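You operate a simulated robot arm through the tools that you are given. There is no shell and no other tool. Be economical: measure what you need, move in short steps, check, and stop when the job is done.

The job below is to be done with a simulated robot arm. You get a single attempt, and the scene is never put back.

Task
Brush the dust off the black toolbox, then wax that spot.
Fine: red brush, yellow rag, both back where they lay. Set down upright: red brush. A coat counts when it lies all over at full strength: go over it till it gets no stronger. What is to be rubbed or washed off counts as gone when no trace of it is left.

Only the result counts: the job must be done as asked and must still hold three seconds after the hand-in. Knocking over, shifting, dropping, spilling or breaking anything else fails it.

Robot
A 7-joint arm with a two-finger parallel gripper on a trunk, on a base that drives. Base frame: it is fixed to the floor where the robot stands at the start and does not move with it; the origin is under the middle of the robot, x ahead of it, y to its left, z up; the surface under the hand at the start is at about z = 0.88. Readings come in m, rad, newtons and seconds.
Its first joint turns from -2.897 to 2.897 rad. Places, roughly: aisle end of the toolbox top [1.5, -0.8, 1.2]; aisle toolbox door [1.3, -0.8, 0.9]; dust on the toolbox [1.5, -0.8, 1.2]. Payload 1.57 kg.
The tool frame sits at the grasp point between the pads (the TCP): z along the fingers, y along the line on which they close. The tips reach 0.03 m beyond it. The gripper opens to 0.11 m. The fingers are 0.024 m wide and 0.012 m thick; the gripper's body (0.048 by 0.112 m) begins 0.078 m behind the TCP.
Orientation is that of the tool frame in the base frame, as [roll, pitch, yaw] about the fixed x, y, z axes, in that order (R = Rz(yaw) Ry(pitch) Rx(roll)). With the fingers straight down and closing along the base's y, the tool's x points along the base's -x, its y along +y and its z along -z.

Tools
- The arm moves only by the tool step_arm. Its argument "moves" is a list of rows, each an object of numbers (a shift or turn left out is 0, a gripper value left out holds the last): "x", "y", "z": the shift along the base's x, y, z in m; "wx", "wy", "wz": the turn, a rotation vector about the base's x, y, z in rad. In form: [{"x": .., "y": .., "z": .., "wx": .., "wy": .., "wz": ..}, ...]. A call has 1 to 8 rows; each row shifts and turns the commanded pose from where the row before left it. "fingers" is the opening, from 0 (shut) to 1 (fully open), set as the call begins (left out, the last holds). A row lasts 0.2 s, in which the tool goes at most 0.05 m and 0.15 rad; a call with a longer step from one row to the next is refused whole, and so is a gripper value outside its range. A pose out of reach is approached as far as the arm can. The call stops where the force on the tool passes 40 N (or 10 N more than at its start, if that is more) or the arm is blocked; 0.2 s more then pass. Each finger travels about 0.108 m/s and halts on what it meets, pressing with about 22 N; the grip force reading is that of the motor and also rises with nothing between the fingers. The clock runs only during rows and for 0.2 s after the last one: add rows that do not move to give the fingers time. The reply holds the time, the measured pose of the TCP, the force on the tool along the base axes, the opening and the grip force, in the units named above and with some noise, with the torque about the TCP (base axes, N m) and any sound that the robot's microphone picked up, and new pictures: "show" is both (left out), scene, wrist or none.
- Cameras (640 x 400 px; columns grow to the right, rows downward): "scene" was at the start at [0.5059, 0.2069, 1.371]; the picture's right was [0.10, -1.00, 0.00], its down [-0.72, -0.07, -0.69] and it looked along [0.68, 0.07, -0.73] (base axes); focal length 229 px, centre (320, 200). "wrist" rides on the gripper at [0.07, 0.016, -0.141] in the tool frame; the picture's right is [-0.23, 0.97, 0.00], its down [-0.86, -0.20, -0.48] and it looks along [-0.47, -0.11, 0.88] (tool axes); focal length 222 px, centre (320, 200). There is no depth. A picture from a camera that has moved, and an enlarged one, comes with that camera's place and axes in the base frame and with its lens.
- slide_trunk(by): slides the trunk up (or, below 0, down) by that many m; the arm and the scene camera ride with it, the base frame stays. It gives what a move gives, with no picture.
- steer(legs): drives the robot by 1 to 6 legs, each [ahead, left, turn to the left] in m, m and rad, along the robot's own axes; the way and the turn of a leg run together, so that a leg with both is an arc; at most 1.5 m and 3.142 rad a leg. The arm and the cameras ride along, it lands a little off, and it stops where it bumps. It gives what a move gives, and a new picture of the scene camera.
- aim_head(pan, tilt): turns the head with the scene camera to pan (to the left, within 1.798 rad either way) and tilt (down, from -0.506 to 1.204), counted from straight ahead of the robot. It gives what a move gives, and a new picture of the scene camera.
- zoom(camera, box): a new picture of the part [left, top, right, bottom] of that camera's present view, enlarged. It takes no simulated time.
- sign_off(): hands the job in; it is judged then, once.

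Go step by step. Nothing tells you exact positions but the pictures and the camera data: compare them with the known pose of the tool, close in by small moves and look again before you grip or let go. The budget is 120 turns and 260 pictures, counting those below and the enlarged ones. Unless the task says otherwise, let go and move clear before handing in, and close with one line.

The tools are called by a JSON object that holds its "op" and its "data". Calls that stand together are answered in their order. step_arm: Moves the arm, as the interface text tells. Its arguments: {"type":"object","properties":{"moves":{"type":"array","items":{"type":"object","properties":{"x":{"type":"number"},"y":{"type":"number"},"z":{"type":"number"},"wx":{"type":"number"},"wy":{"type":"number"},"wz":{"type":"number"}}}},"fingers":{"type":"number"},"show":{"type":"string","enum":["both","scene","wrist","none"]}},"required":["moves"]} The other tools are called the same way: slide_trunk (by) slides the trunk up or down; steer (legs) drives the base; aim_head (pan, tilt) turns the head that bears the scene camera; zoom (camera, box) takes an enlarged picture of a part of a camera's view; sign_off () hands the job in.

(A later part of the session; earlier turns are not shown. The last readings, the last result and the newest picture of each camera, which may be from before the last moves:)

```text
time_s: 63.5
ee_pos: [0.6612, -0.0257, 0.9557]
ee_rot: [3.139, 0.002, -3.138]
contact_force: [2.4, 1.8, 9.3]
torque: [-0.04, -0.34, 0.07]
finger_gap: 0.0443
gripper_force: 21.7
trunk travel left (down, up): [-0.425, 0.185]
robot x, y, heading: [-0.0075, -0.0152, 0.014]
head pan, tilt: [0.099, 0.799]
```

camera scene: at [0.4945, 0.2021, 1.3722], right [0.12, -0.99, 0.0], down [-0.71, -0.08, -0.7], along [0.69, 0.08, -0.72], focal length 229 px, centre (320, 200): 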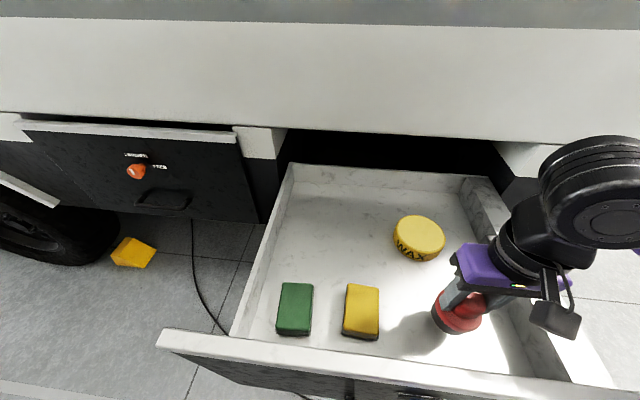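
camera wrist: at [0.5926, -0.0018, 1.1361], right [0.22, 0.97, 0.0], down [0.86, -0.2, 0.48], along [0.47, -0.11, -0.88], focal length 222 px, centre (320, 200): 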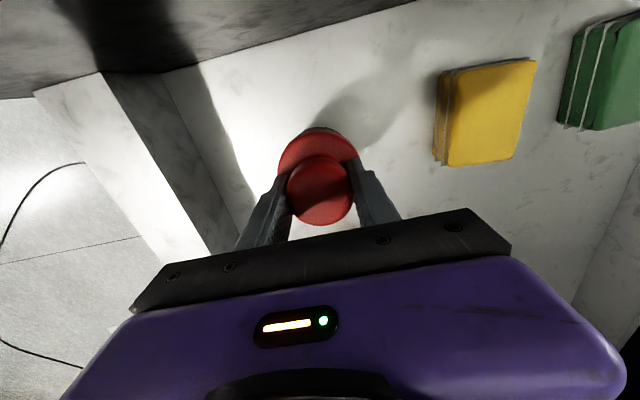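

The brush is on the drawer floor; I release and rise.

{"op": "step_arm", "data": {"fingers": 0.75, "moves": [{}, {}, {"z": 0.03}, {"z": 0.045}, {"z": 0.045}, {"z": 0.045}, {"z": 0.045}, {"z": 0.03}]}}

```text
time_s: 65.3
ee_pos: [0.6606, -0.0237, 1.1975]
ee_rot: [3.138, 0.0, -3.139]
contact_force: [0.2, -0.8, 0.9]
torque: [0.0, 0.0, 0.0]
finger_gap: 0.0824
gripper_force: 0.0
trunk travel left (down, up): [-0.425, 0.185]
robot x, y, heading: [-0.0097, -0.0079, 0.019]
head pan, tilt: [0.099, 0.799]
camera scene: at [0.4947, 0.2019, 1.372], right [0.12, -0.99, 0.0], down [-0.71, -0.08, -0.7], along [0.69, 0.08, -0.72], focal length 229 px, centre (320, 200)
camera wrist: at [0.5891, -0.0085, 1.3387], right [0.22, 0.97, 0.0], down [0.86, -0.2, 0.48], along [0.47, -0.11, -0.88], focal length 222 px, centre (320, 200)
```

scene: 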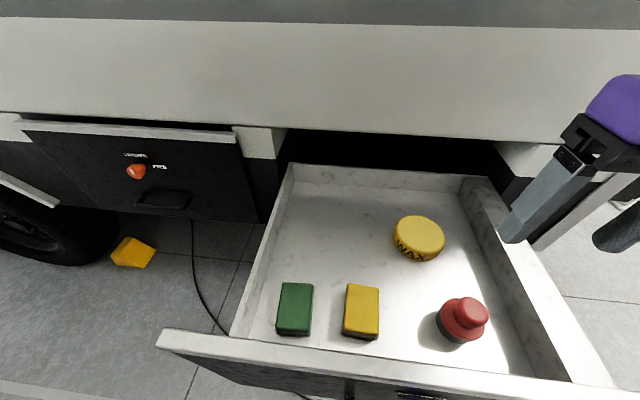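
wrist: 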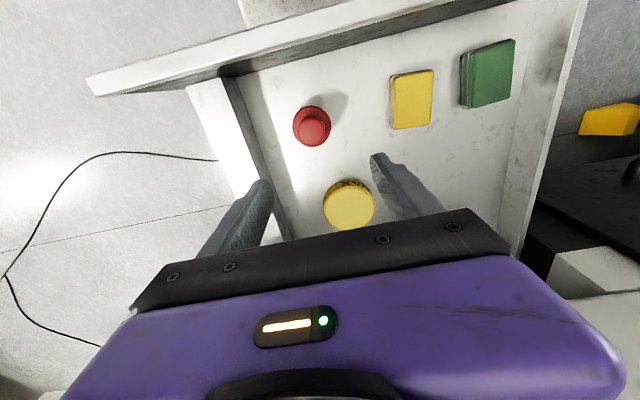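

The brush appears ~1 cm to the right of where it was relative to the rag; I'll measure it precisely.

{"op": "zoom", "data": {"camera": "wrist", "box": [270, 80, 390, 240]}}

{"op": "zoom", "data": {"camera": "scene", "box": [260, 200, 500, 350]}}

```text
2.50 times, centred on (330, 160) of wrist
camera zoom: at [0.5891, -0.0085, 1.3387], right [0.22, 0.97, 0.0], down [0.86, -0.2, 0.48], along [0.47, -0.11, -0.88], focal length 555 px, centre (295, 300)
```

zoom: 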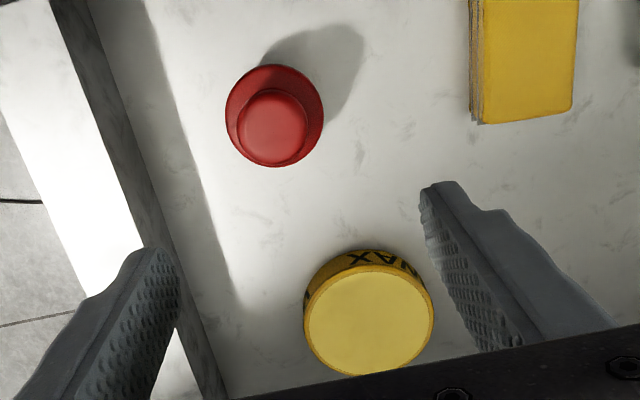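

```text
2.67 times, centred on (380, 275) of scene
camera zoom: at [0.4947, 0.2019, 1.372], right [0.12, -0.99, 0.0], down [-0.71, -0.08, -0.7], along [0.69, 0.08, -0.72], focal length 611 px, centre (160, 0)
```

zoom: 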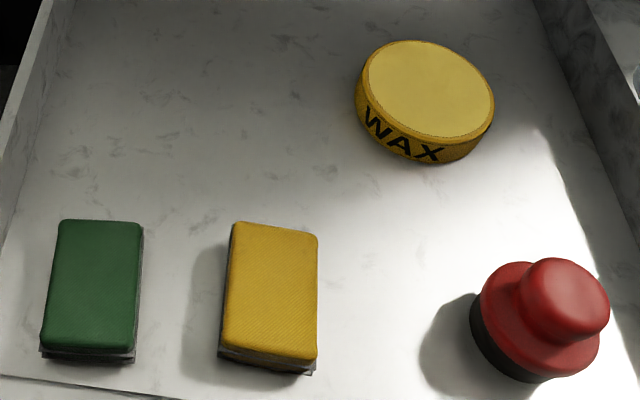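

Measured: brush now at (0.661,-0.041), i.e. dragged 1.7 cm on release. I'll regrasp it and set it back, opening the fingers gently this time.

{"op": "step_arm", "data": {"moves": [{"y": -0.017, "z": -0.04}, {"z": -0.045}, {"z": -0.045}, {"z": -0.045}, {"z": -0.03}]}}

```text
time_s: 66.5
ee_pos: [0.6631, -0.0429, 0.9922]
ee_rot: [3.139, 0.0, -3.138]
contact_force: [-0.4, -0.4, 0.2]
torque: [0.01, 0.01, -0.01]
finger_gap: 0.0825
gripper_force: 0.2
trunk travel left (down, up): [-0.425, 0.185]
robot x, y, heading: [-0.0071, -0.0148, 0.014]
head pan, tilt: [0.099, 0.799]
camera scene: at [0.4945, 0.202, 1.3722], right [0.12, -0.99, 0.0], down [-0.71, -0.08, -0.7], along [0.69, 0.08, -0.72], focal length 229 px, centre (320, 200)
camera wrist: at [0.591, -0.0271, 1.1322], right [0.22, 0.97, 0.0], down [0.86, -0.2, 0.48], along [0.47, -0.11, -0.88], focal length 222 px, centre (320, 200)
```

scene: 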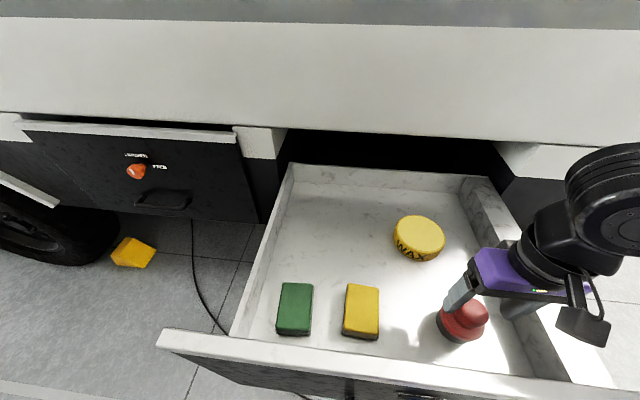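
wrist: 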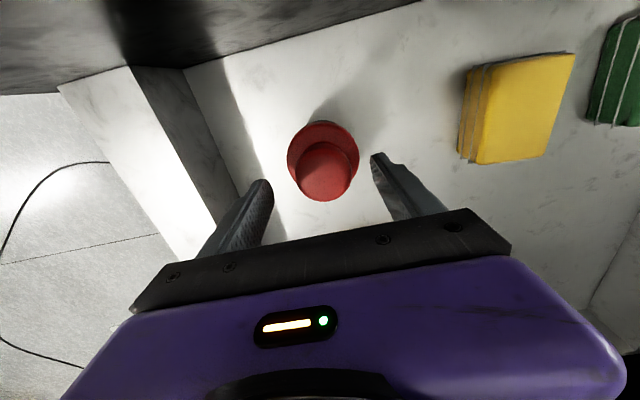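

{"op": "step_arm", "data": {"moves": [{"y": 0.0015, "x": -0.002, "z": -0.02}, {"z": -0.012}], "show": "none"}}

{"op": "step_arm", "data": {"fingers": 0, "moves": [{}, {}, {}], "show": "none"}}

{"op": "step_arm", "data": {"moves": [{"z": 0.006}, {"y": 0.009}, {"y": 0.009}, {}]}}

```text
time_s: 67.1
ee_pos: [0.6603, -0.0417, 0.9585]
ee_rot: [-3.141, 0.0, -3.138]
contact_force: [-0.6, 0.5, -0.4]
torque: [-0.02, 0.01, 0.02]
finger_gap: 0.0824
gripper_force: 0.1
trunk travel left (down, up): [-0.425, 0.185]
robot x, y, heading: [-0.0058, -0.012, 0.015]
head pan, tilt: [0.099, 0.799]
```

```text
time_s: 67.9
ee_pos: [0.6599, -0.0424, 0.9592]
ee_rot: [3.139, 0.001, -3.139]
contact_force: [-0.6, 0.1, 0.0]
torque: [0.0, -0.02, -0.02]
finger_gap: 0.0447
gripper_force: 21.7
trunk travel left (down, up): [-0.425, 0.185]
robot x, y, heading: [-0.0073, -0.0156, 0.018]
head pan, tilt: [0.099, 0.799]
```

```text
time_s: 68.9
ee_pos: [0.66, -0.0234, 0.9638]
ee_rot: [3.14, -0.001, -3.138]
contact_force: [1.0, 0.5, -0.7]
torque: [-0.01, 0.04, -0.02]
finger_gap: 0.0446
gripper_force: 22.0
trunk travel left (down, up): [-0.425, 0.185]
robot x, y, heading: [-0.0092, -0.0113, 0.018]
head pan, tilt: [0.099, 0.799]
camera scene: at [0.4946, 0.202, 1.3721], right [0.12, -0.99, 0.0], down [-0.71, -0.08, -0.7], along [0.69, 0.08, -0.72], focal length 229 px, centre (320, 200)
camera wrist: at [0.5887, -0.0061, 1.1058], right [0.22, 0.97, 0.0], down [0.86, -0.2, 0.48], along [0.47, -0.11, -0.88], focal length 222 px, centre (320, 200)
```

scene: 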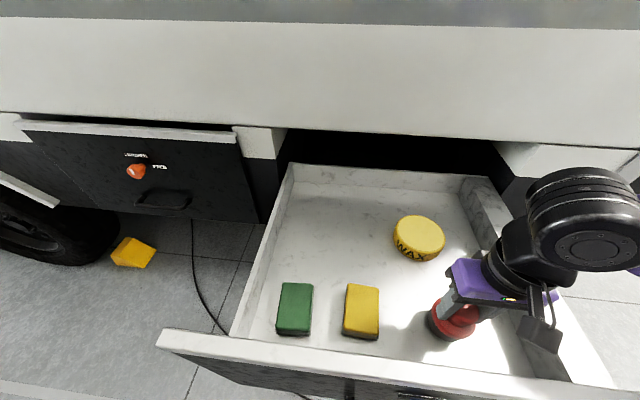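
wrist: 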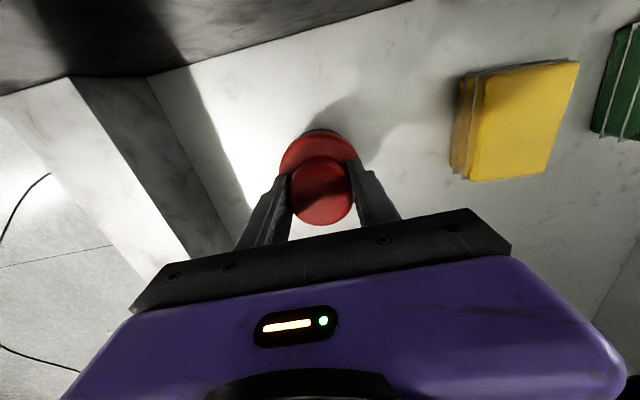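

{"op": "step_arm", "data": {"moves": [{"z": -0.003, "x": 0.001}, {"z": -0.0015}, {"z": -0.001}], "show": "none"}}

{"op": "step_arm", "data": {"fingers": 0.44, "moves": [{}, {}], "show": "none"}}

{"op": "step_arm", "data": {"fingers": 0.5, "moves": [{}, {}]}}

```text
time_s: 69.7
ee_pos: [0.6621, -0.0239, 0.9588]
ee_rot: [3.14, 0.0, -3.138]
contact_force: [-0.6, -0.6, 0.2]
torque: [-0.06, 0.04, -0.01]
finger_gap: 0.0445
gripper_force: 22.3
trunk travel left (down, up): [-0.425, 0.185]
robot x, y, heading: [-0.0083, -0.0123, 0.018]
head pan, tilt: [0.099, 0.799]
```

```text
time_s: 70.3
ee_pos: [0.6618, -0.0235, 0.9586]
ee_rot: [3.139, 0.002, -3.139]
contact_force: [-0.4, -0.3, 0.1]
torque: [0.04, 0.01, -0.01]
finger_gap: 0.0484
gripper_force: 0.1
trunk travel left (down, up): [-0.425, 0.185]
robot x, y, heading: [-0.0084, -0.0131, 0.021]
head pan, tilt: [0.099, 0.799]
```

```text
time_s: 70.9
ee_pos: [0.6615, -0.0234, 0.958]
ee_rot: [3.14, 0.001, -3.139]
contact_force: [0.5, 1.1, 0.9]
torque: [-0.01, 0.0, 0.01]
finger_gap: 0.0549
gripper_force: 0.0
trunk travel left (down, up): [-0.425, 0.185]
robot x, y, heading: [-0.0053, -0.0118, 0.017]
head pan, tilt: [0.099, 0.799]
camera scene: at [0.4946, 0.202, 1.3721], right [0.12, -0.99, 0.0], down [-0.71, -0.08, -0.7], along [0.69, 0.08, -0.72], focal length 229 px, centre (320, 200)
camera wrist: at [0.5904, -0.0071, 1.1002], right [0.22, 0.97, 0.0], down [0.86, -0.2, 0.48], along [0.47, -0.11, -0.88], focal length 222 px, centre (320, 200)
```

scene: 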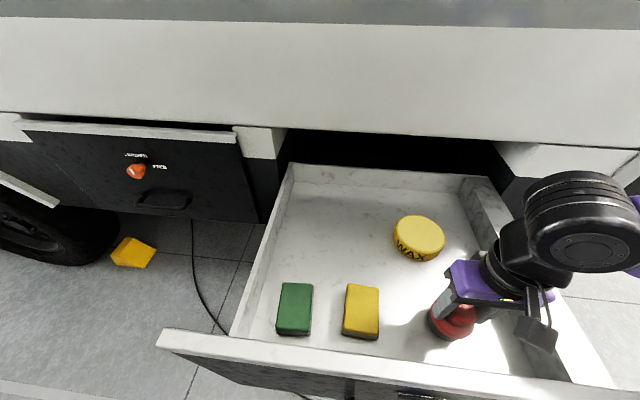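
wrist: 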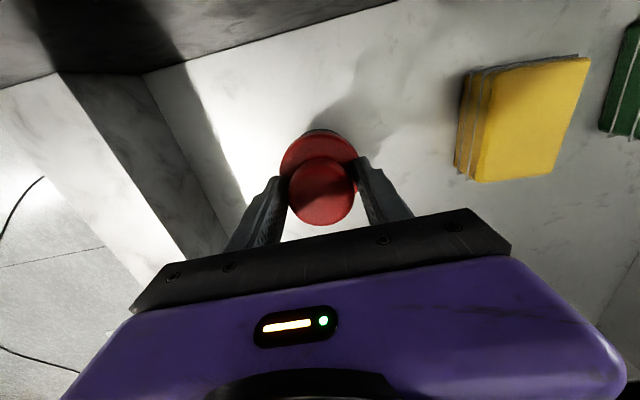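

{"op": "step_arm", "data": {"fingers": 0.75, "moves": [{}, {"z": 0.03}, {"z": 0.045}, {"z": 0.045}, {"z": 0.045}, {"z": 0.045}, {"z": 0.03}], "show": "none"}}

{"op": "step_arm", "data": {"fingers": 1, "moves": [{"y": 0.042}, {"y": 0.042}, {"y": 0.042}, {"y": 0.039}]}}

{"op": "zoom", "data": {"camera": "scene", "box": [260, 200, 500, 350]}}

```text
time_s: 72.5
ee_pos: [0.6604, -0.0232, 1.198]
ee_rot: [3.14, 0.0, -3.138]
contact_force: [-0.2, -0.2, 0.7]
torque: [0.01, 0.02, -0.02]
finger_gap: 0.0824
gripper_force: 0.0
trunk travel left (down, up): [-0.425, 0.185]
robot x, y, heading: [-0.0071, -0.0121, 0.017]
head pan, tilt: [0.099, 0.799]
```

```text
time_s: 73.5
ee_pos: [0.6596, 0.1413, 1.1958]
ee_rot: [3.141, 0.0, -3.139]
contact_force: [0.5, 0.2, -0.3]
torque: [0.05, -0.02, 0.03]
finger_gap: 0.1101
gripper_force: 0.0
trunk travel left (down, up): [-0.425, 0.185]
robot x, y, heading: [-0.0071, -0.0125, 0.016]
head pan, tilt: [0.099, 0.799]
camera scene: at [0.4946, 0.2012, 1.3722], right [0.12, -0.99, 0.0], down [-0.71, -0.08, -0.7], along [0.69, 0.08, -0.72], focal length 229 px, centre (320, 200)
camera wrist: at [0.5887, 0.1572, 1.3381], right [0.23, 0.97, 0.0], down [0.86, -0.2, 0.48], along [0.47, -0.11, -0.88], focal length 222 px, centre (320, 200)
```

scene: 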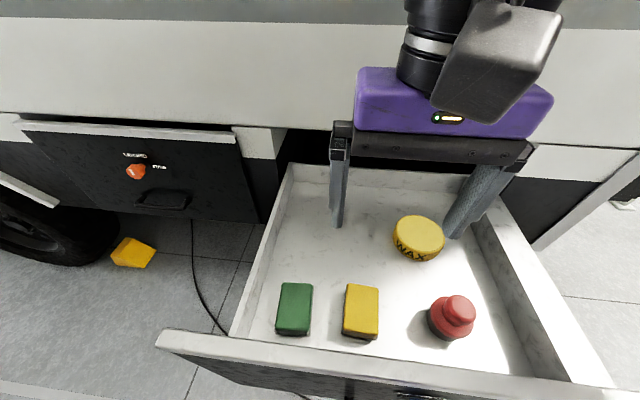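
wrist: 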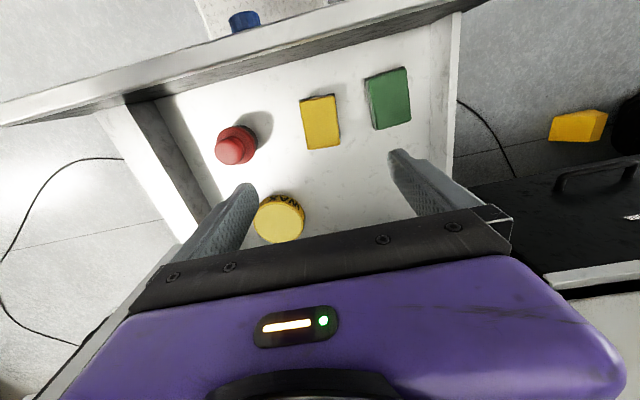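

```text
2.67 times, centred on (380, 275) of scene
camera zoom: at [0.4946, 0.2012, 1.3722], right [0.12, -0.99, 0.0], down [-0.71, -0.08, -0.7], along [0.69, 0.08, -0.72], focal length 611 px, centre (160, 0)
```

zoom: 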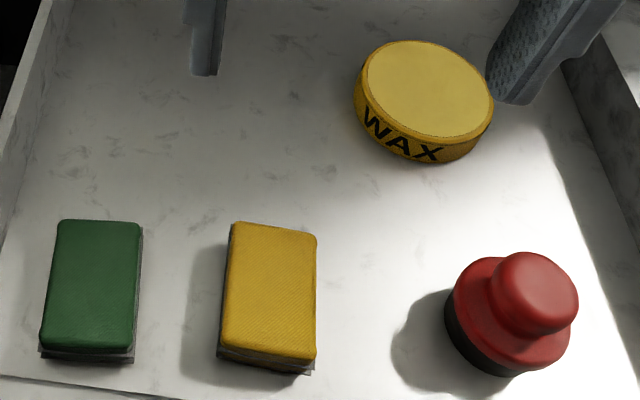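

The brush is back in place. The rag is centred ≈(0.661,0.141), about 0.064 wide in y and aligned with x. I descend over it.

{"op": "step_arm", "data": {"moves": [{"x": 0.001, "z": -0.045, "wz": -0.04}, {"z": -0.045}, {"z": -0.045}, {"z": -0.045}, {"z": -0.045}]}}

```text
time_s: 74.7
ee_pos: [0.6565, 0.1404, 0.9719]
ee_rot: [3.14, -0.001, 3.105]
contact_force: [-0.6, -0.4, -0.3]
torque: [0.0, 0.0, -0.01]
finger_gap: 0.1101
gripper_force: 0.0
trunk travel left (down, up): [-0.425, 0.185]
robot x, y, heading: [-0.0074, -0.0131, 0.01]
head pan, tilt: [0.099, 0.799]
camera scene: at [0.4945, 0.2019, 1.3722], right [0.12, -0.99, 0.0], down [-0.71, -0.08, -0.7], along [0.69, 0.08, -0.72], focal length 229 px, centre (320, 200)
camera wrist: at [0.5862, 0.1593, 1.1128], right [0.26, 0.96, 0.0], down [0.85, -0.23, 0.48], along [0.46, -0.12, -0.88], focal length 222 px, centre (320, 200)
```

scene: 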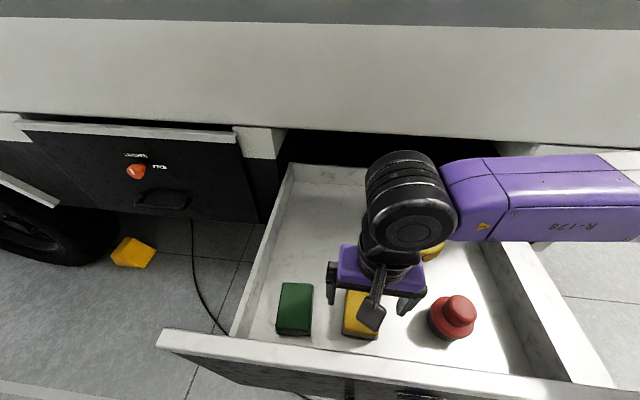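
wrist: 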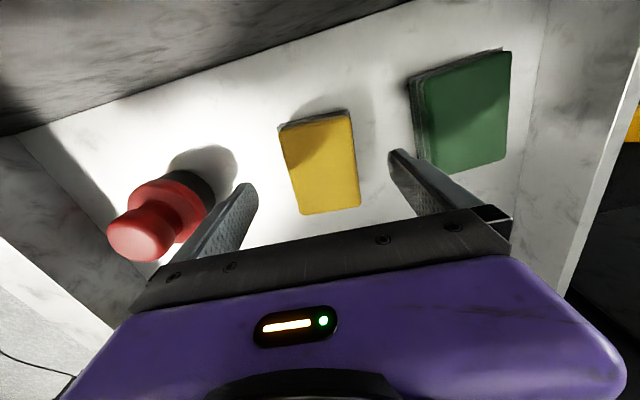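

{"op": "step_arm", "data": {"moves": [{"y": 0.002, "x": 0.001, "z": -0.025}, {"z": -0.022}, {}]}}

{"op": "zoom", "data": {"camera": "wrist", "box": [220, 80, 460, 230]}}

```text
time_s: 75.5
ee_pos: [0.6598, 0.1428, 0.926]
ee_rot: [3.14, -0.001, 3.104]
contact_force: [0.0, -0.1, -0.2]
torque: [-0.01, -0.01, 0.0]
finger_gap: 0.11
gripper_force: 0.1
trunk travel left (down, up): [-0.425, 0.185]
robot x, y, heading: [-0.0083, -0.0138, 0.015]
head pan, tilt: [0.099, 0.799]
camera scene: at [0.4946, 0.202, 1.3721], right [0.12, -0.99, 0.0], down [-0.71, -0.08, -0.7], along [0.69, 0.08, -0.72], focal length 229 px, centre (320, 200)
camera wrist: at [0.5896, 0.1622, 1.0674], right [0.26, 0.96, 0.0], down [0.85, -0.23, 0.48], along [0.46, -0.12, -0.88], focal length 222 px, centre (320, 200)
```

scene: 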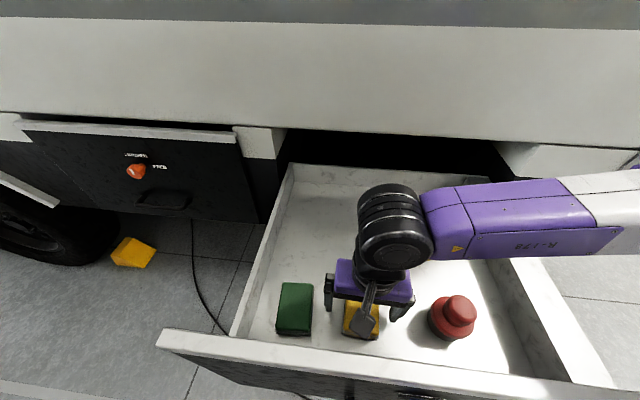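
wrist: 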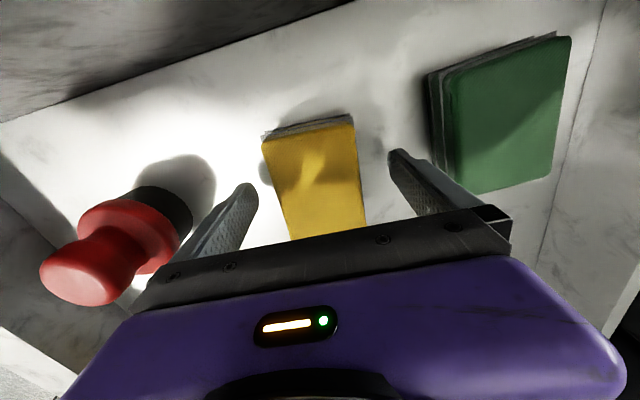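

```text
2.67 times, centred on (340, 155) of wrist
camera zoom: at [0.5896, 0.1622, 1.0674], right [0.26, 0.96, 0.0], down [0.85, -0.23, 0.48], along [0.46, -0.12, -0.88], focal length 592 px, centre (267, 320)
```

zoom: 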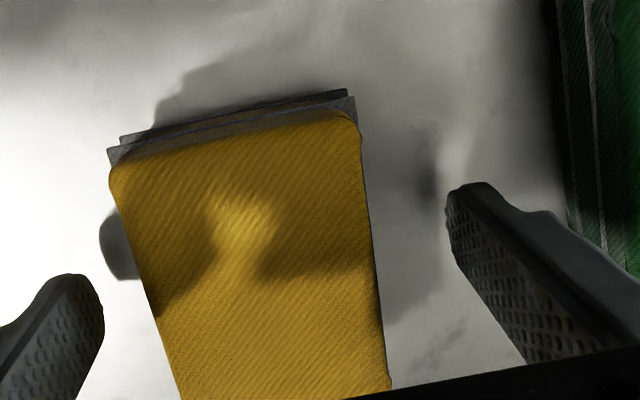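

{"op": "step_arm", "data": {"moves": [{"z": -0.006}, {}], "show": "none"}}

{"op": "step_arm", "data": {"fingers": 0, "moves": [{}, {}, {}]}}

```text
time_s: 76.1
ee_pos: [0.6604, 0.1423, 0.9209]
ee_rot: [3.139, -0.001, 3.105]
contact_force: [-0.5, -1.4, 0.0]
torque: [0.02, 0.0, 0.01]
finger_gap: 0.11
gripper_force: 0.0
trunk travel left (down, up): [-0.425, 0.185]
robot x, y, heading: [-0.0074, -0.0112, 0.019]
head pan, tilt: [0.099, 0.799]
```

```text
time_s: 76.9
ee_pos: [0.66, 0.1428, 0.9209]
ee_rot: [3.14, -0.001, 3.104]
contact_force: [0.7, -0.9, 0.8]
torque: [-0.04, 0.0, -0.03]
finger_gap: 0.0649
gripper_force: 21.8
trunk travel left (down, up): [-0.425, 0.185]
robot x, y, heading: [-0.0055, -0.0132, 0.015]
head pan, tilt: [0.099, 0.799]
camera scene: at [0.4946, 0.202, 1.3721], right [0.12, -0.99, 0.0], down [-0.71, -0.08, -0.7], along [0.69, 0.08, -0.72], focal length 229 px, centre (320, 200)
camera wrist: at [0.59, 0.1623, 1.0621], right [0.26, 0.96, 0.0], down [0.85, -0.23, 0.48], along [0.46, -0.12, -0.88], focal length 222 px, centre (320, 200)
```

scene: 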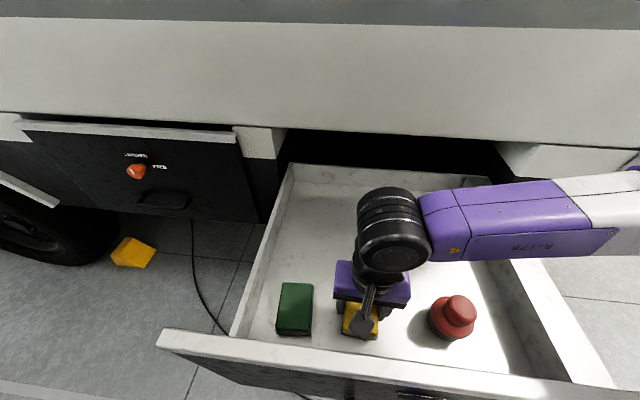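
wrist: 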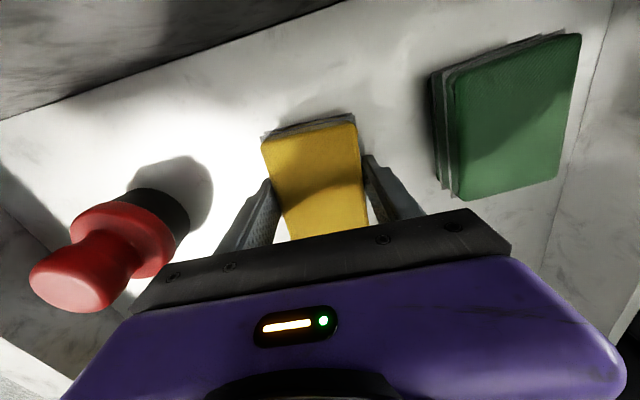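

Rag held (gap 0.065) from pose (0.660,0.1425,0.921, yaw 3.104). I lift and carry it over the wax tin at ≈(0.851,-0.001).

{"op": "step_arm", "data": {"moves": [{"z": 0.04}, {"z": 0.04}, {"z": 0.04}, {"x": 0.035, "y": -0.025}, {"x": 0.035, "y": -0.025}, {"x": 0.035, "y": -0.025}, {"x": 0.035, "y": -0.03}, {"x": 0.035, "y": -0.03}], "show": "none"}}

{"op": "step_arm", "data": {"moves": [{"x": 0.016, "y": -0.008}, {"z": -0.03}]}}

```text
time_s: 78.7
ee_pos: [0.8393, 0.0062, 1.0401]
ee_rot: [3.139, 0.0, 3.105]
contact_force: [0.5, 0.9, -1.3]
torque: [-0.02, -0.05, 0.0]
finger_gap: 0.0647
gripper_force: 21.6
trunk travel left (down, up): [-0.425, 0.185]
robot x, y, heading: [-0.0069, -0.0163, 0.018]
head pan, tilt: [0.099, 0.799]
```

```text
time_s: 79.3
ee_pos: [0.8529, -0.0009, 1.0101]
ee_rot: [3.14, -0.001, 3.106]
contact_force: [-0.3, -0.2, -0.8]
torque: [-0.01, -0.02, 0.0]
finger_gap: 0.0648
gripper_force: 22.0
trunk travel left (down, up): [-0.425, 0.185]
robot x, y, heading: [-0.0114, -0.0132, 0.018]
head pan, tilt: [0.099, 0.799]
camera scene: at [0.4945, 0.202, 1.3722], right [0.12, -0.99, 0.0], down [-0.71, -0.08, -0.7], along [0.69, 0.08, -0.72], focal length 229 px, centre (320, 200)
camera wrist: at [0.7828, 0.0187, 1.1527], right [0.26, 0.96, 0.0], down [0.85, -0.23, 0.48], along [0.46, -0.12, -0.88], focal length 222 px, centre (320, 200)
```

scene: 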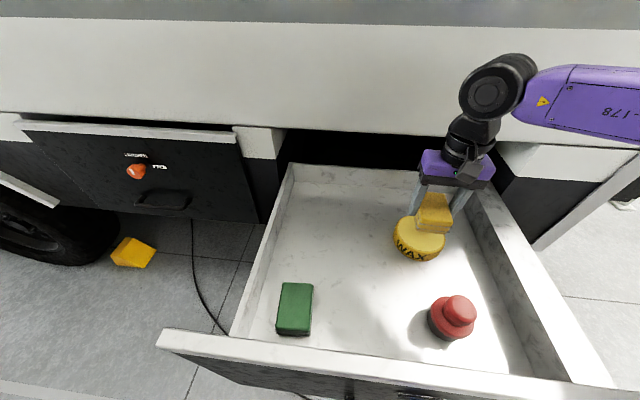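
wrist: 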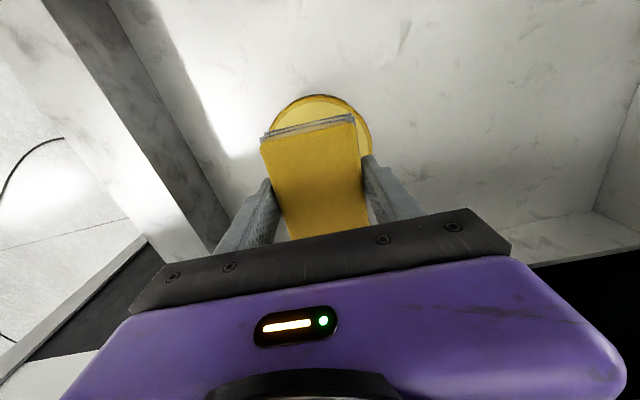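

Well aligned over the tin. I lower onto the wax.

{"op": "step_arm", "data": {"moves": [{"z": -0.025}, {"z": -0.018}, {"z": -0.004}], "show": "none"}}

{"op": "step_arm", "data": {"moves": [{"z": -0.002}, {"z": -0.002}], "show": "none"}}

```text
time_s: 80.1
ee_pos: [0.8539, 0.001, 0.9637]
ee_rot: [3.141, 0.001, 3.105]
contact_force: [0.5, 0.1, -1.4]
torque: [0.05, 0.01, 0.02]
finger_gap: 0.0647
gripper_force: 22.1
trunk travel left (down, up): [-0.425, 0.185]
robot x, y, heading: [-0.0083, -0.0165, 0.021]
head pan, tilt: [0.099, 0.799]
```

```text
time_s: 80.7
ee_pos: [0.8532, 0.0013, 0.9594]
ee_rot: [3.141, 0.001, 3.104]
contact_force: [-0.6, -0.8, -0.7]
torque: [0.01, -0.01, 0.03]
finger_gap: 0.0645
gripper_force: 22.4
trunk travel left (down, up): [-0.425, 0.185]
robot x, y, heading: [-0.0084, -0.011, 0.015]
head pan, tilt: [0.099, 0.799]
```

{"op": "step_arm", "data": {"moves": [{"z": -0.0025}, {"z": -0.0015}], "show": "none"}}

{"op": "step_arm", "data": {"moves": [{"z": -0.002}, {}], "show": "wrist"}}

```text
time_s: 81.3
ee_pos: [0.8535, 0.0009, 0.9578]
ee_rot: [3.14, 0.005, 3.105]
contact_force: [-2.6, -0.1, 32.1]
torque: [-0.06, 0.34, -0.15]
finger_gap: 0.0648
gripper_force: 21.9
trunk travel left (down, up): [-0.425, 0.185]
robot x, y, heading: [-0.0053, -0.0127, 0.021]
head pan, tilt: [0.099, 0.799]
```

```text
time_s: 81.9
ee_pos: [0.8542, 0.0008, 0.956]
ee_rot: [3.14, 0.006, 3.104]
contact_force: [4.0, -0.5, 34.6]
torque: [-0.1, -0.09, -0.04]
finger_gap: 0.0646
gripper_force: 22.3
trunk travel left (down, up): [-0.425, 0.185]
robot x, y, heading: [-0.0082, -0.0122, 0.022]
head pan, tilt: [0.099, 0.799]
camera wrist: at [0.7832, 0.02, 1.0964], right [0.26, 0.96, 0.0], down [0.84, -0.23, 0.48], along [0.47, -0.12, -0.88], focal length 222 px, centre (320, 200)
```

wrist: 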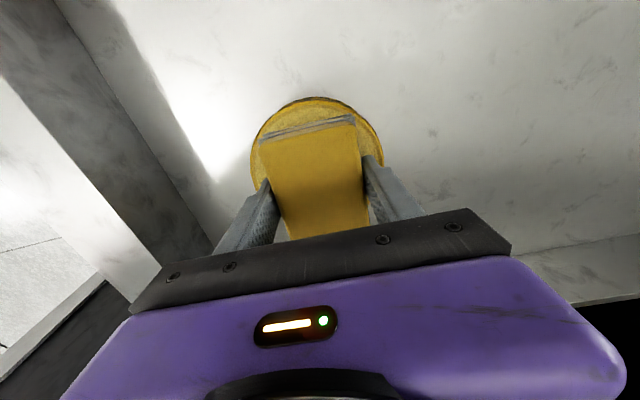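

The rag is pressed on the wax at ~34 N. I hold briefly, lift, and check.

{"op": "step_arm", "data": {"moves": [{"z": 0.001}, {}, {"z": 0.015}, {"z": 0.045}, {"z": 0.045}, {"z": 0.045}, {"z": 0.045}, {"z": 0.045}]}}

{"op": "zoom", "data": {"camera": "scene", "box": [340, 60, 580, 270]}}

```text
time_s: 83.7
ee_pos: [0.854, 0.0014, 1.1982]
ee_rot: [3.139, -0.002, 3.105]
contact_force: [0.0, 0.1, 0.6]
torque: [0.0, 0.0, 0.0]
finger_gap: 0.0646
gripper_force: 22.5
trunk travel left (down, up): [-0.425, 0.185]
robot x, y, heading: [-0.0089, -0.0137, 0.013]
head pan, tilt: [0.099, 0.799]
camera scene: at [0.4949, 0.2019, 1.3719], right [0.12, -0.99, 0.0], down [-0.71, -0.08, -0.7], along [0.69, 0.08, -0.72], focal length 229 px, centre (320, 200)
camera wrist: at [0.7836, 0.0205, 1.3393], right [0.26, 0.96, 0.0], down [0.85, -0.23, 0.48], along [0.46, -0.12, -0.88], focal length 222 px, centre (320, 200)
```

scene: 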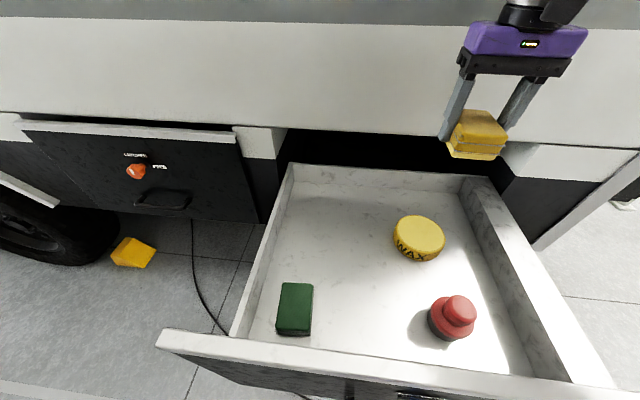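
wrist: 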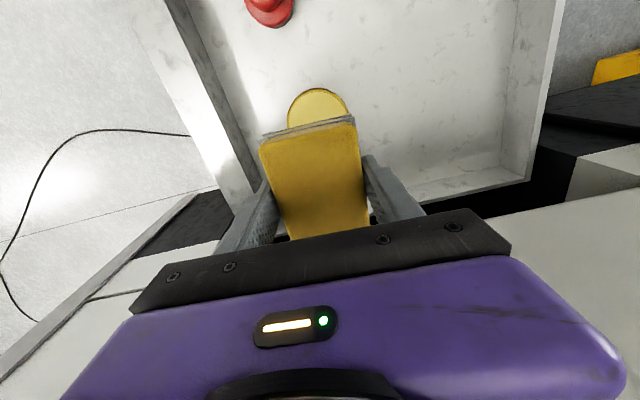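

```text
1.90 times, centred on (460, 165) of scene
camera zoom: at [0.4949, 0.2019, 1.3719], right [0.12, -0.99, 0.0], down [-0.71, -0.08, -0.7], along [0.69, 0.08, -0.72], focal length 436 px, centre (53, 267)
```

zoom: 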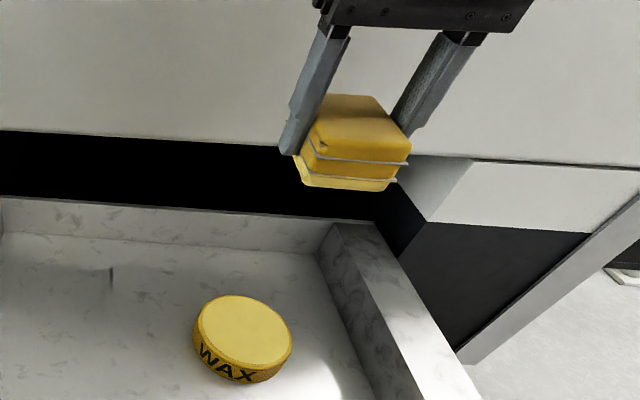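

The rag's bottom layer now has a pale wax coat and the tin hasn't moved. I retract, raise the trunk and drive back to the toolbox.

{"op": "step_arm", "data": {"moves": [{"x": -0.045, "z": 0.02}, {"x": -0.045, "z": 0.02}, {"x": -0.045, "z": 0.02}, {"x": -0.045, "z": 0.01, "y": -0.02}], "show": "none"}}

{"op": "slide_trunk", "data": {"by": 0.17}}

{"op": "steer", "data": {"legs": [[0, -0.95, -0.016], [0.7, 0, 0]]}}

```text
refused: row 4 steps farther than a row can; nothing moved
```

```text
time_s: 85.6
ee_pos: [0.8536, 0.0019, 1.3678]
ee_rot: [3.14, 0.0, 3.104]
contact_force: [0.4, -0.2, -0.5]
torque: [0.01, -0.02, -0.03]
finger_gap: 0.0644
gripper_force: 22.0
trunk travel left (down, up): [-0.595, 0.015]
robot x, y, heading: [-0.0079, -0.0125, 0.014]
head pan, tilt: [0.099, 0.799]
```

```text
time_s: 93.9
ee_pos: [1.5537, -0.9215, 1.3682]
ee_rot: [3.138, -0.002, 3.117]
contact_force: [0.0, 0.2, -1.3]
torque: [0.02, 0.0, 0.02]
finger_gap: 0.0645
gripper_force: 22.2
trunk travel left (down, up): [-0.595, 0.015]
robot x, y, heading: [0.6896, -0.944, 0.028]
head pan, tilt: [0.099, 0.799]
camera scene: at [1.1936, -0.7244, 1.5421], right [0.13, -0.99, 0.0], down [-0.71, -0.09, -0.7], along [0.69, 0.09, -0.72], focal length 229 px, centre (320, 200)
```

scene: 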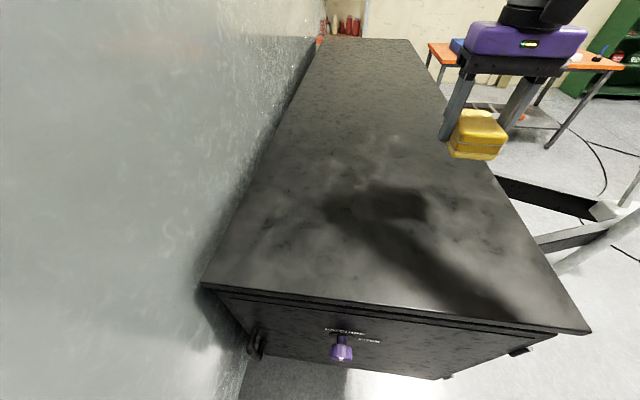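

No bumps; I'm in position. I move the rag over the spot and descend.

{"op": "step_arm", "data": {"moves": [{"x": -0.02, "y": 0.04}, {"x": -0.022, "y": 0.042}, {"z": -0.045}, {"z": -0.045}, {"z": -0.02}, {}], "show": "scene"}}

```text
time_s: 95.3
ee_pos: [1.5114, -0.839, 1.2593]
ee_rot: [3.141, 0.0, 3.114]
contact_force: [-0.3, 0.6, -0.6]
torque: [0.01, 0.02, -0.02]
finger_gap: 0.0644
gripper_force: 22.0
trunk travel left (down, up): [-0.595, 0.015]
robot x, y, heading: [0.6943, -0.9452, 0.023]
head pan, tilt: [0.099, 0.799]
camera scene: at [1.1939, -0.7244, 1.542], right [0.13, -0.99, 0.0], down [-0.71, -0.09, -0.7], along [0.69, 0.09, -0.72], focal length 229 px, centre (320, 200)
```

scene: 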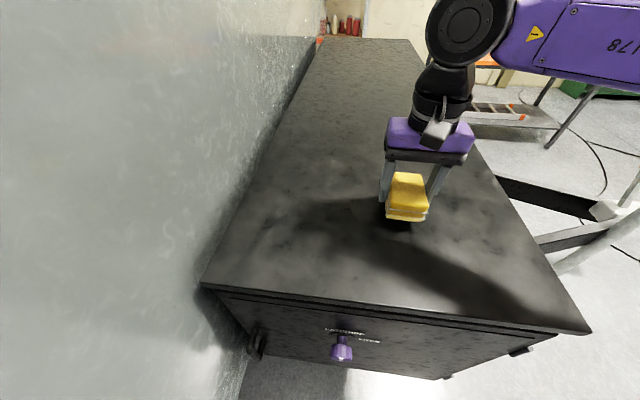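

{"op": "step_arm", "data": {"moves": [{"z": -0.012}, {"z": -0.003}], "show": "none"}}

{"op": "step_arm", "data": {"moves": [{"z": -0.003}], "show": "none"}}

```text
time_s: 95.9
ee_pos: [1.5109, -0.8384, 1.2428]
ee_rot: [-3.141, 0.0, 3.115]
contact_force: [-0.4, 0.4, -1.0]
torque: [0.02, 0.01, -0.04]
finger_gap: 0.0645
gripper_force: 22.2
trunk travel left (down, up): [-0.595, 0.015]
robot x, y, heading: [0.6917, -0.9434, 0.027]
head pan, tilt: [0.099, 0.799]
```

```text
time_s: 96.3
ee_pos: [1.5118, -0.8394, 1.24]
ee_rot: [3.141, 0.002, 3.115]
contact_force: [0.1, -0.5, -0.7]
torque: [-0.02, 0.0, 0.01]
finger_gap: 0.0646
gripper_force: 22.0
trunk travel left (down, up): [-0.595, 0.015]
robot x, y, heading: [0.691, -0.9432, 0.027]
head pan, tilt: [0.099, 0.799]
```

{"op": "step_arm", "data": {"moves": [{"z": -0.0025}], "show": "none"}}

```text
time_s: 96.7
ee_pos: [1.5109, -0.8395, 1.2376]
ee_rot: [3.14, -0.001, 3.116]
contact_force: [1.2, -0.3, -0.2]
torque: [0.0, -0.04, 0.0]
finger_gap: 0.0641
gripper_force: 21.9
trunk travel left (down, up): [-0.595, 0.015]
robot x, y, heading: [0.6939, -0.9429, 0.031]
head pan, tilt: [0.099, 0.799]
```

{"op": "step_arm", "data": {"moves": [{"z": -0.002}], "show": "none"}}

{"op": "step_arm", "data": {"moves": [{"z": -0.0015}], "show": "none"}}

```text
time_s: 97.1
ee_pos: [1.5113, -0.8385, 1.2369]
ee_rot: [3.139, 0.002, 3.116]
contact_force: [-2.6, 0.3, 14.7]
torque: [-0.34, 0.05, -0.05]
finger_gap: 0.0645
gripper_force: 21.5
trunk travel left (down, up): [-0.595, 0.015]
robot x, y, heading: [0.6927, -0.9426, 0.024]
head pan, tilt: [0.099, 0.799]
```

```text
time_s: 97.5
ee_pos: [1.5114, -0.8382, 1.2369]
ee_rot: [3.136, 0.005, 3.115]
contact_force: [-5.7, -0.9, 34.9]
torque: [-0.09, 0.06, -0.01]
finger_gap: 0.0651
gripper_force: 22.0
trunk travel left (down, up): [-0.595, 0.015]
robot x, y, heading: [0.6971, -0.9448, 0.025]
head pan, tilt: [0.099, 0.799]
```

In contact; I ease off 1 mm and rub.

{"op": "step_arm", "data": {"moves": [{"z": 0.0012, "y": 0.02}, {"x": -0.03}, {"y": -0.03}, {"y": -0.02}, {"x": 0.03}, {"x": 0.03, "z": 0.0003}, {"y": 0.03}, {"y": 0.03}], "show": "none"}}

{"op": "step_arm", "data": {"moves": [{"x": -0.03}, {"x": -0.03}, {"y": -0.03}, {"x": 0.03}, {"x": 0.03}, {"y": -0.03}, {"x": -0.03}, {"y": 0.03}], "show": "scene"}}

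```text
time_s: 99.3
ee_pos: [1.5435, -0.81, 1.2344]
ee_rot: [-3.141, 0.001, 3.115]
contact_force: [0.8, 0.0, -1.2]
torque: [0.05, 0.01, -0.03]
finger_gap: 0.0646
gripper_force: 22.2
trunk travel left (down, up): [-0.595, 0.015]
robot x, y, heading: [0.6952, -0.9405, 0.025]
head pan, tilt: [0.099, 0.799]
```

```text
time_s: 101.1
ee_pos: [1.5139, -0.8422, 1.2338]
ee_rot: [3.139, 0.001, 3.115]
contact_force: [-0.5, -3.1, 16.2]
torque: [-0.13, -0.01, 0.15]
finger_gap: 0.0645
gripper_force: 21.6
trunk travel left (down, up): [-0.595, 0.015]
robot x, y, heading: [0.6931, -0.9398, 0.026]
head pan, tilt: [0.099, 0.799]
camera scene: at [1.1935, -0.7254, 1.5425], right [0.12, -0.99, 0.0], down [-0.71, -0.09, -0.7], along [0.69, 0.09, -0.72], focal length 229 px, centre (320, 200)
```

scene: 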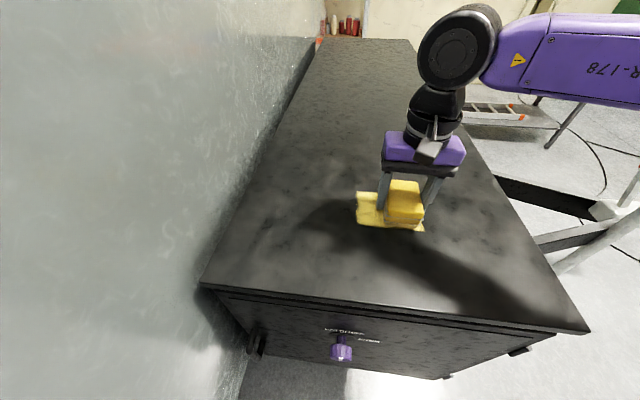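

Wax is going on. I press a touch more and go over it again, then lift to look.

{"op": "step_arm", "data": {"moves": [{"y": 0.03, "z": -0.0006}, {"x": -0.03}, {"y": -0.03}, {"y": -0.03}, {"x": 0.03}, {"y": 0.03}, {"y": 0.025}, {"x": 0.03}], "show": "none"}}

{"op": "step_arm", "data": {"moves": [{"y": -0.03}, {"y": -0.025}, {"x": -0.03}, {"y": 0.03}, {"z": 0.045}, {"z": 0.045}, {"y": -0.045, "z": 0.02}, {"y": -0.045}], "show": "none"}}

{"op": "zoom", "data": {"camera": "scene", "box": [300, 150, 500, 275]}}

```text
time_s: 102.9
ee_pos: [1.5434, -0.8141, 1.2375]
ee_rot: [-3.141, -0.001, 3.116]
contact_force: [0.8, -1.4, 0.5]
torque: [0.02, -0.03, 0.03]
finger_gap: 0.0646
gripper_force: 21.6
trunk travel left (down, up): [-0.595, 0.015]
robot x, y, heading: [0.6904, -0.9449, 0.025]
head pan, tilt: [0.099, 0.799]
```

```text
time_s: 104.7
ee_pos: [1.5127, -0.927, 1.3467]
ee_rot: [3.141, 0.001, 3.116]
contact_force: [0.5, -0.3, -0.6]
torque: [-0.02, 0.0, 0.01]
finger_gap: 0.0645
gripper_force: 22.1
trunk travel left (down, up): [-0.595, 0.015]
robot x, y, heading: [0.6932, -0.9445, 0.025]
head pan, tilt: [0.099, 0.799]
```

```text
3.20 times, centred on (400, 212) of scene
camera zoom: at [1.1936, -0.7233, 1.542], right [0.13, -0.99, 0.0], down [-0.71, -0.09, -0.7], along [0.69, 0.09, -0.72], focal length 733 px, centre (64, 160)
```

zoom: 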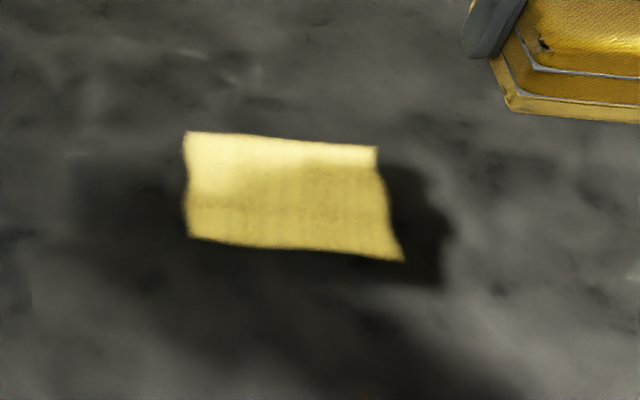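

The coat is a neat rectangle, x 1.468–1.558, y −0.883..−0.76. The left edge could be just the limit of my rubbing, so I'll rub again with wider coverage, especially to the left.

{"op": "step_arm", "data": {"moves": [{"y": 0.045}, {"y": 0.045}, {"y": 0.017}, {"z": -0.045}, {"z": -0.045}, {"z": -0.015}], "show": "none"}}

{"op": "step_arm", "data": {"moves": [{"z": -0.005}, {}], "show": "none"}}

```text
time_s: 106.1
ee_pos: [1.5123, -0.821, 1.2396]
ee_rot: [3.138, 0.001, 3.116]
contact_force: [0.7, 0.2, -0.3]
torque: [0.0, -0.02, -0.01]
finger_gap: 0.0647
gripper_force: 21.6
trunk travel left (down, up): [-0.595, 0.015]
robot x, y, heading: [0.689, -0.9419, 0.027]
head pan, tilt: [0.099, 0.799]
```

```text
time_s: 106.7
ee_pos: [1.5127, -0.8208, 1.2337]
ee_rot: [3.141, -0.001, 3.114]
contact_force: [1.3, -0.4, -1.0]
torque: [-0.03, 0.03, -0.01]
finger_gap: 0.0645
gripper_force: 21.3
trunk travel left (down, up): [-0.595, 0.015]
robot x, y, heading: [0.6947, -0.9453, 0.022]
head pan, tilt: [0.099, 0.799]
```

{"op": "step_arm", "data": {"moves": [{"z": -0.0015}, {}], "show": "none"}}

{"op": "step_arm", "data": {"moves": [{"z": -0.001}, {}], "show": "none"}}

```text
time_s: 107.3
ee_pos: [1.5122, -0.8212, 1.2353]
ee_rot: [3.14, 0.002, 3.117]
contact_force: [2.0, 1.8, 12.0]
torque: [-0.16, 0.22, 0.03]
finger_gap: 0.0646
gripper_force: 22.2
trunk travel left (down, up): [-0.595, 0.015]
robot x, y, heading: [0.6898, -0.9441, 0.023]
head pan, tilt: [0.099, 0.799]
```

```text
time_s: 107.9
ee_pos: [1.5124, -0.8204, 1.2344]
ee_rot: [3.139, 0.002, 3.116]
contact_force: [1.3, 3.8, 34.1]
torque: [-0.02, 0.21, -0.02]
finger_gap: 0.0646
gripper_force: 22.2
trunk travel left (down, up): [-0.595, 0.015]
robot x, y, heading: [0.6915, -0.9426, 0.028]
head pan, tilt: [0.099, 0.799]
```

{"op": "step_arm", "data": {"moves": [{"z": 0.0005, "y": 0.03}, {"y": 0.03}, {"x": 0.025}, {"x": -0.025}, {"x": -0.025}, {"y": -0.025}, {"x": 0.025}, {"x": 0.025}], "show": "none"}}

{"op": "step_arm", "data": {"moves": [{"y": -0.025}, {"x": -0.025}, {"x": -0.025}, {"y": -0.025}, {"x": 0.025}, {"x": 0.025}, {"y": -0.025}, {"x": -0.025}], "show": "none"}}

{"op": "step_arm", "data": {"moves": [{"x": -0.025}, {"y": 0.03}, {"x": 0.025}, {"y": 0.03}, {"y": 0.03}, {"z": 0.045}, {"z": 0.045}, {"z": 0.045}], "show": "none"}}

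{"op": "step_arm", "data": {"moves": [{"y": -0.045}, {"y": -0.045, "x": -0.02}, {"y": -0.045, "x": -0.02}, {"y": -0.045, "x": -0.02}, {"y": -0.03, "x": -0.03}, {"x": -0.04}], "show": "wrist"}}

{"op": "zoom", "data": {"camera": "scene", "box": [300, 150, 500, 275]}}

```text
time_s: 109.7
ee_pos: [1.5351, -0.787, 1.2313]
ee_rot: [3.141, 0.0, 3.115]
contact_force: [-12.1, 0.4, 26.7]
torque: [-0.02, 0.42, -0.11]
finger_gap: 0.0647
gripper_force: 21.9
trunk travel left (down, up): [-0.595, 0.015]
robot x, y, heading: [0.6889, -0.9448, 0.027]
head pan, tilt: [0.099, 0.799]
```

```text
time_s: 111.5
ee_pos: [1.5145, -0.8606, 1.231]
ee_rot: [-3.141, 0.0, 3.113]
contact_force: [-0.5, -1.1, 2.5]
torque: [0.06, -0.16, -0.04]
finger_gap: 0.0644
gripper_force: 21.9
trunk travel left (down, up): [-0.595, 0.015]
robot x, y, heading: [0.6881, -0.9427, 0.028]
head pan, tilt: [0.099, 0.799]
```

```text
time_s: 113.3
ee_pos: [1.5105, -0.7723, 1.3675]
ee_rot: [3.138, 0.0, 3.115]
contact_force: [0.4, 0.1, -0.8]
torque: [-0.04, -0.01, 0.01]
finger_gap: 0.0643
gripper_force: 22.3
trunk travel left (down, up): [-0.595, 0.015]
robot x, y, heading: [0.6944, -0.9433, 0.024]
head pan, tilt: [0.099, 0.799]
```

```text
time_s: 114.7
ee_pos: [1.3805, -0.9816, 1.3671]
ee_rot: [-3.141, 0.0, 3.114]
contact_force: [0.8, 0.0, 0.0]
torque: [0.0, 0.01, 0.01]
finger_gap: 0.0644
gripper_force: 21.9
trunk travel left (down, up): [-0.595, 0.015]
robot x, y, heading: [0.6915, -0.9491, 0.026]
head pan, tilt: [0.099, 0.799]
camera wrist: at [1.3103, -0.9637, 1.5088], right [0.25, 0.97, 0.0], down [0.85, -0.22, 0.48], along [0.46, -0.12, -0.88], focal length 222 px, centre (320, 200)
```

wrist: 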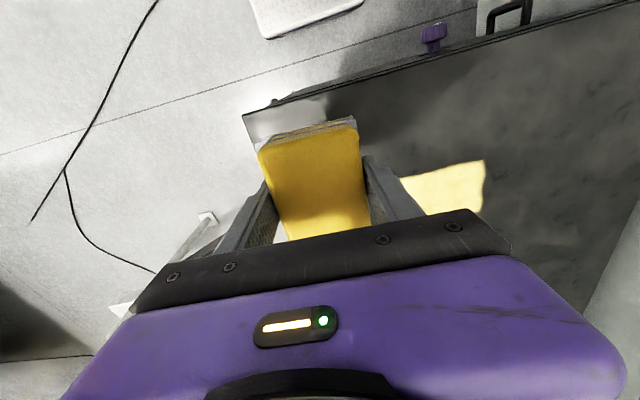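

```text
3.20 times, centred on (400, 212) of scene
camera zoom: at [1.194, -0.7244, 1.542], right [0.13, -0.99, 0.0], down [-0.71, -0.09, -0.7], along [0.69, 0.09, -0.72], focal length 733 px, centre (64, 160)
```

zoom: 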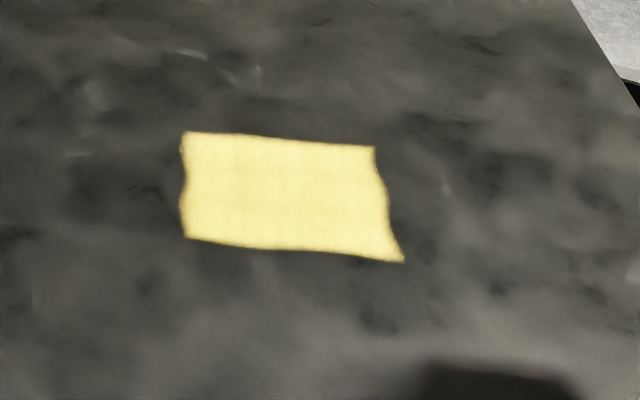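

The patch bounds are unchanged, so it's the full spot, evenly coated. I'll do one more pass and compare strength under the same lighting.

{"op": "step_arm", "data": {"moves": [{"x": 0.04, "y": 0.02}, {"x": 0.035, "y": 0.03}, {"x": 0.03, "y": 0.035}, {"x": 0.025, "y": 0.04}, {"y": 0.04}, {"z": -0.045}, {"z": -0.045}, {"z": -0.03}], "show": "none"}}

{"op": "step_arm", "data": {"moves": [{"z": -0.011}, {"z": -0.002}, {}], "show": "none"}}

```text
time_s: 116.5
ee_pos: [1.5132, -0.8172, 1.2475]
ee_rot: [3.141, 0.001, 3.116]
contact_force: [-0.8, -0.6, -0.4]
torque: [0.0, -0.04, -0.03]
finger_gap: 0.0647
gripper_force: 21.9
trunk travel left (down, up): [-0.595, 0.015]
robot x, y, heading: [0.6917, -0.9431, 0.028]
head pan, tilt: [0.099, 0.799]
```

```text
time_s: 117.3
ee_pos: [1.5126, -0.8197, 1.2356]
ee_rot: [3.141, 0.0, 3.117]
contact_force: [-0.7, 0.2, -0.9]
torque: [-0.03, -0.01, 0.03]
finger_gap: 0.0646
gripper_force: 21.8
trunk travel left (down, up): [-0.595, 0.015]
robot x, y, heading: [0.6947, -0.9472, 0.025]
head pan, tilt: [0.099, 0.799]
```

{"op": "step_arm", "data": {"moves": [{"z": -0.002}, {"z": -0.0008}], "show": "none"}}

```text
time_s: 117.9
ee_pos: [1.5125, -0.8186, 1.2335]
ee_rot: [3.141, 0.0, 3.117]
contact_force: [-0.1, -0.3, -1.0]
torque: [-0.03, 0.0, -0.02]
finger_gap: 0.0646
gripper_force: 22.2
trunk travel left (down, up): [-0.595, 0.015]
robot x, y, heading: [0.6976, -0.9412, 0.026]
head pan, tilt: [0.099, 0.799]
```

{"op": "step_arm", "data": {"moves": [{"z": -0.0015}, {"z": -0.0008}], "show": "none"}}

```text
time_s: 118.5
ee_pos: [1.5133, -0.8183, 1.2316]
ee_rot: [3.14, 0.001, 3.115]
contact_force: [1.6, -2.7, 16.8]
torque: [-0.26, 0.5, 0.06]
finger_gap: 0.0641
gripper_force: 22.3
trunk travel left (down, up): [-0.595, 0.015]
robot x, y, heading: [0.6952, -0.9457, 0.025]
head pan, tilt: [0.099, 0.799]
```

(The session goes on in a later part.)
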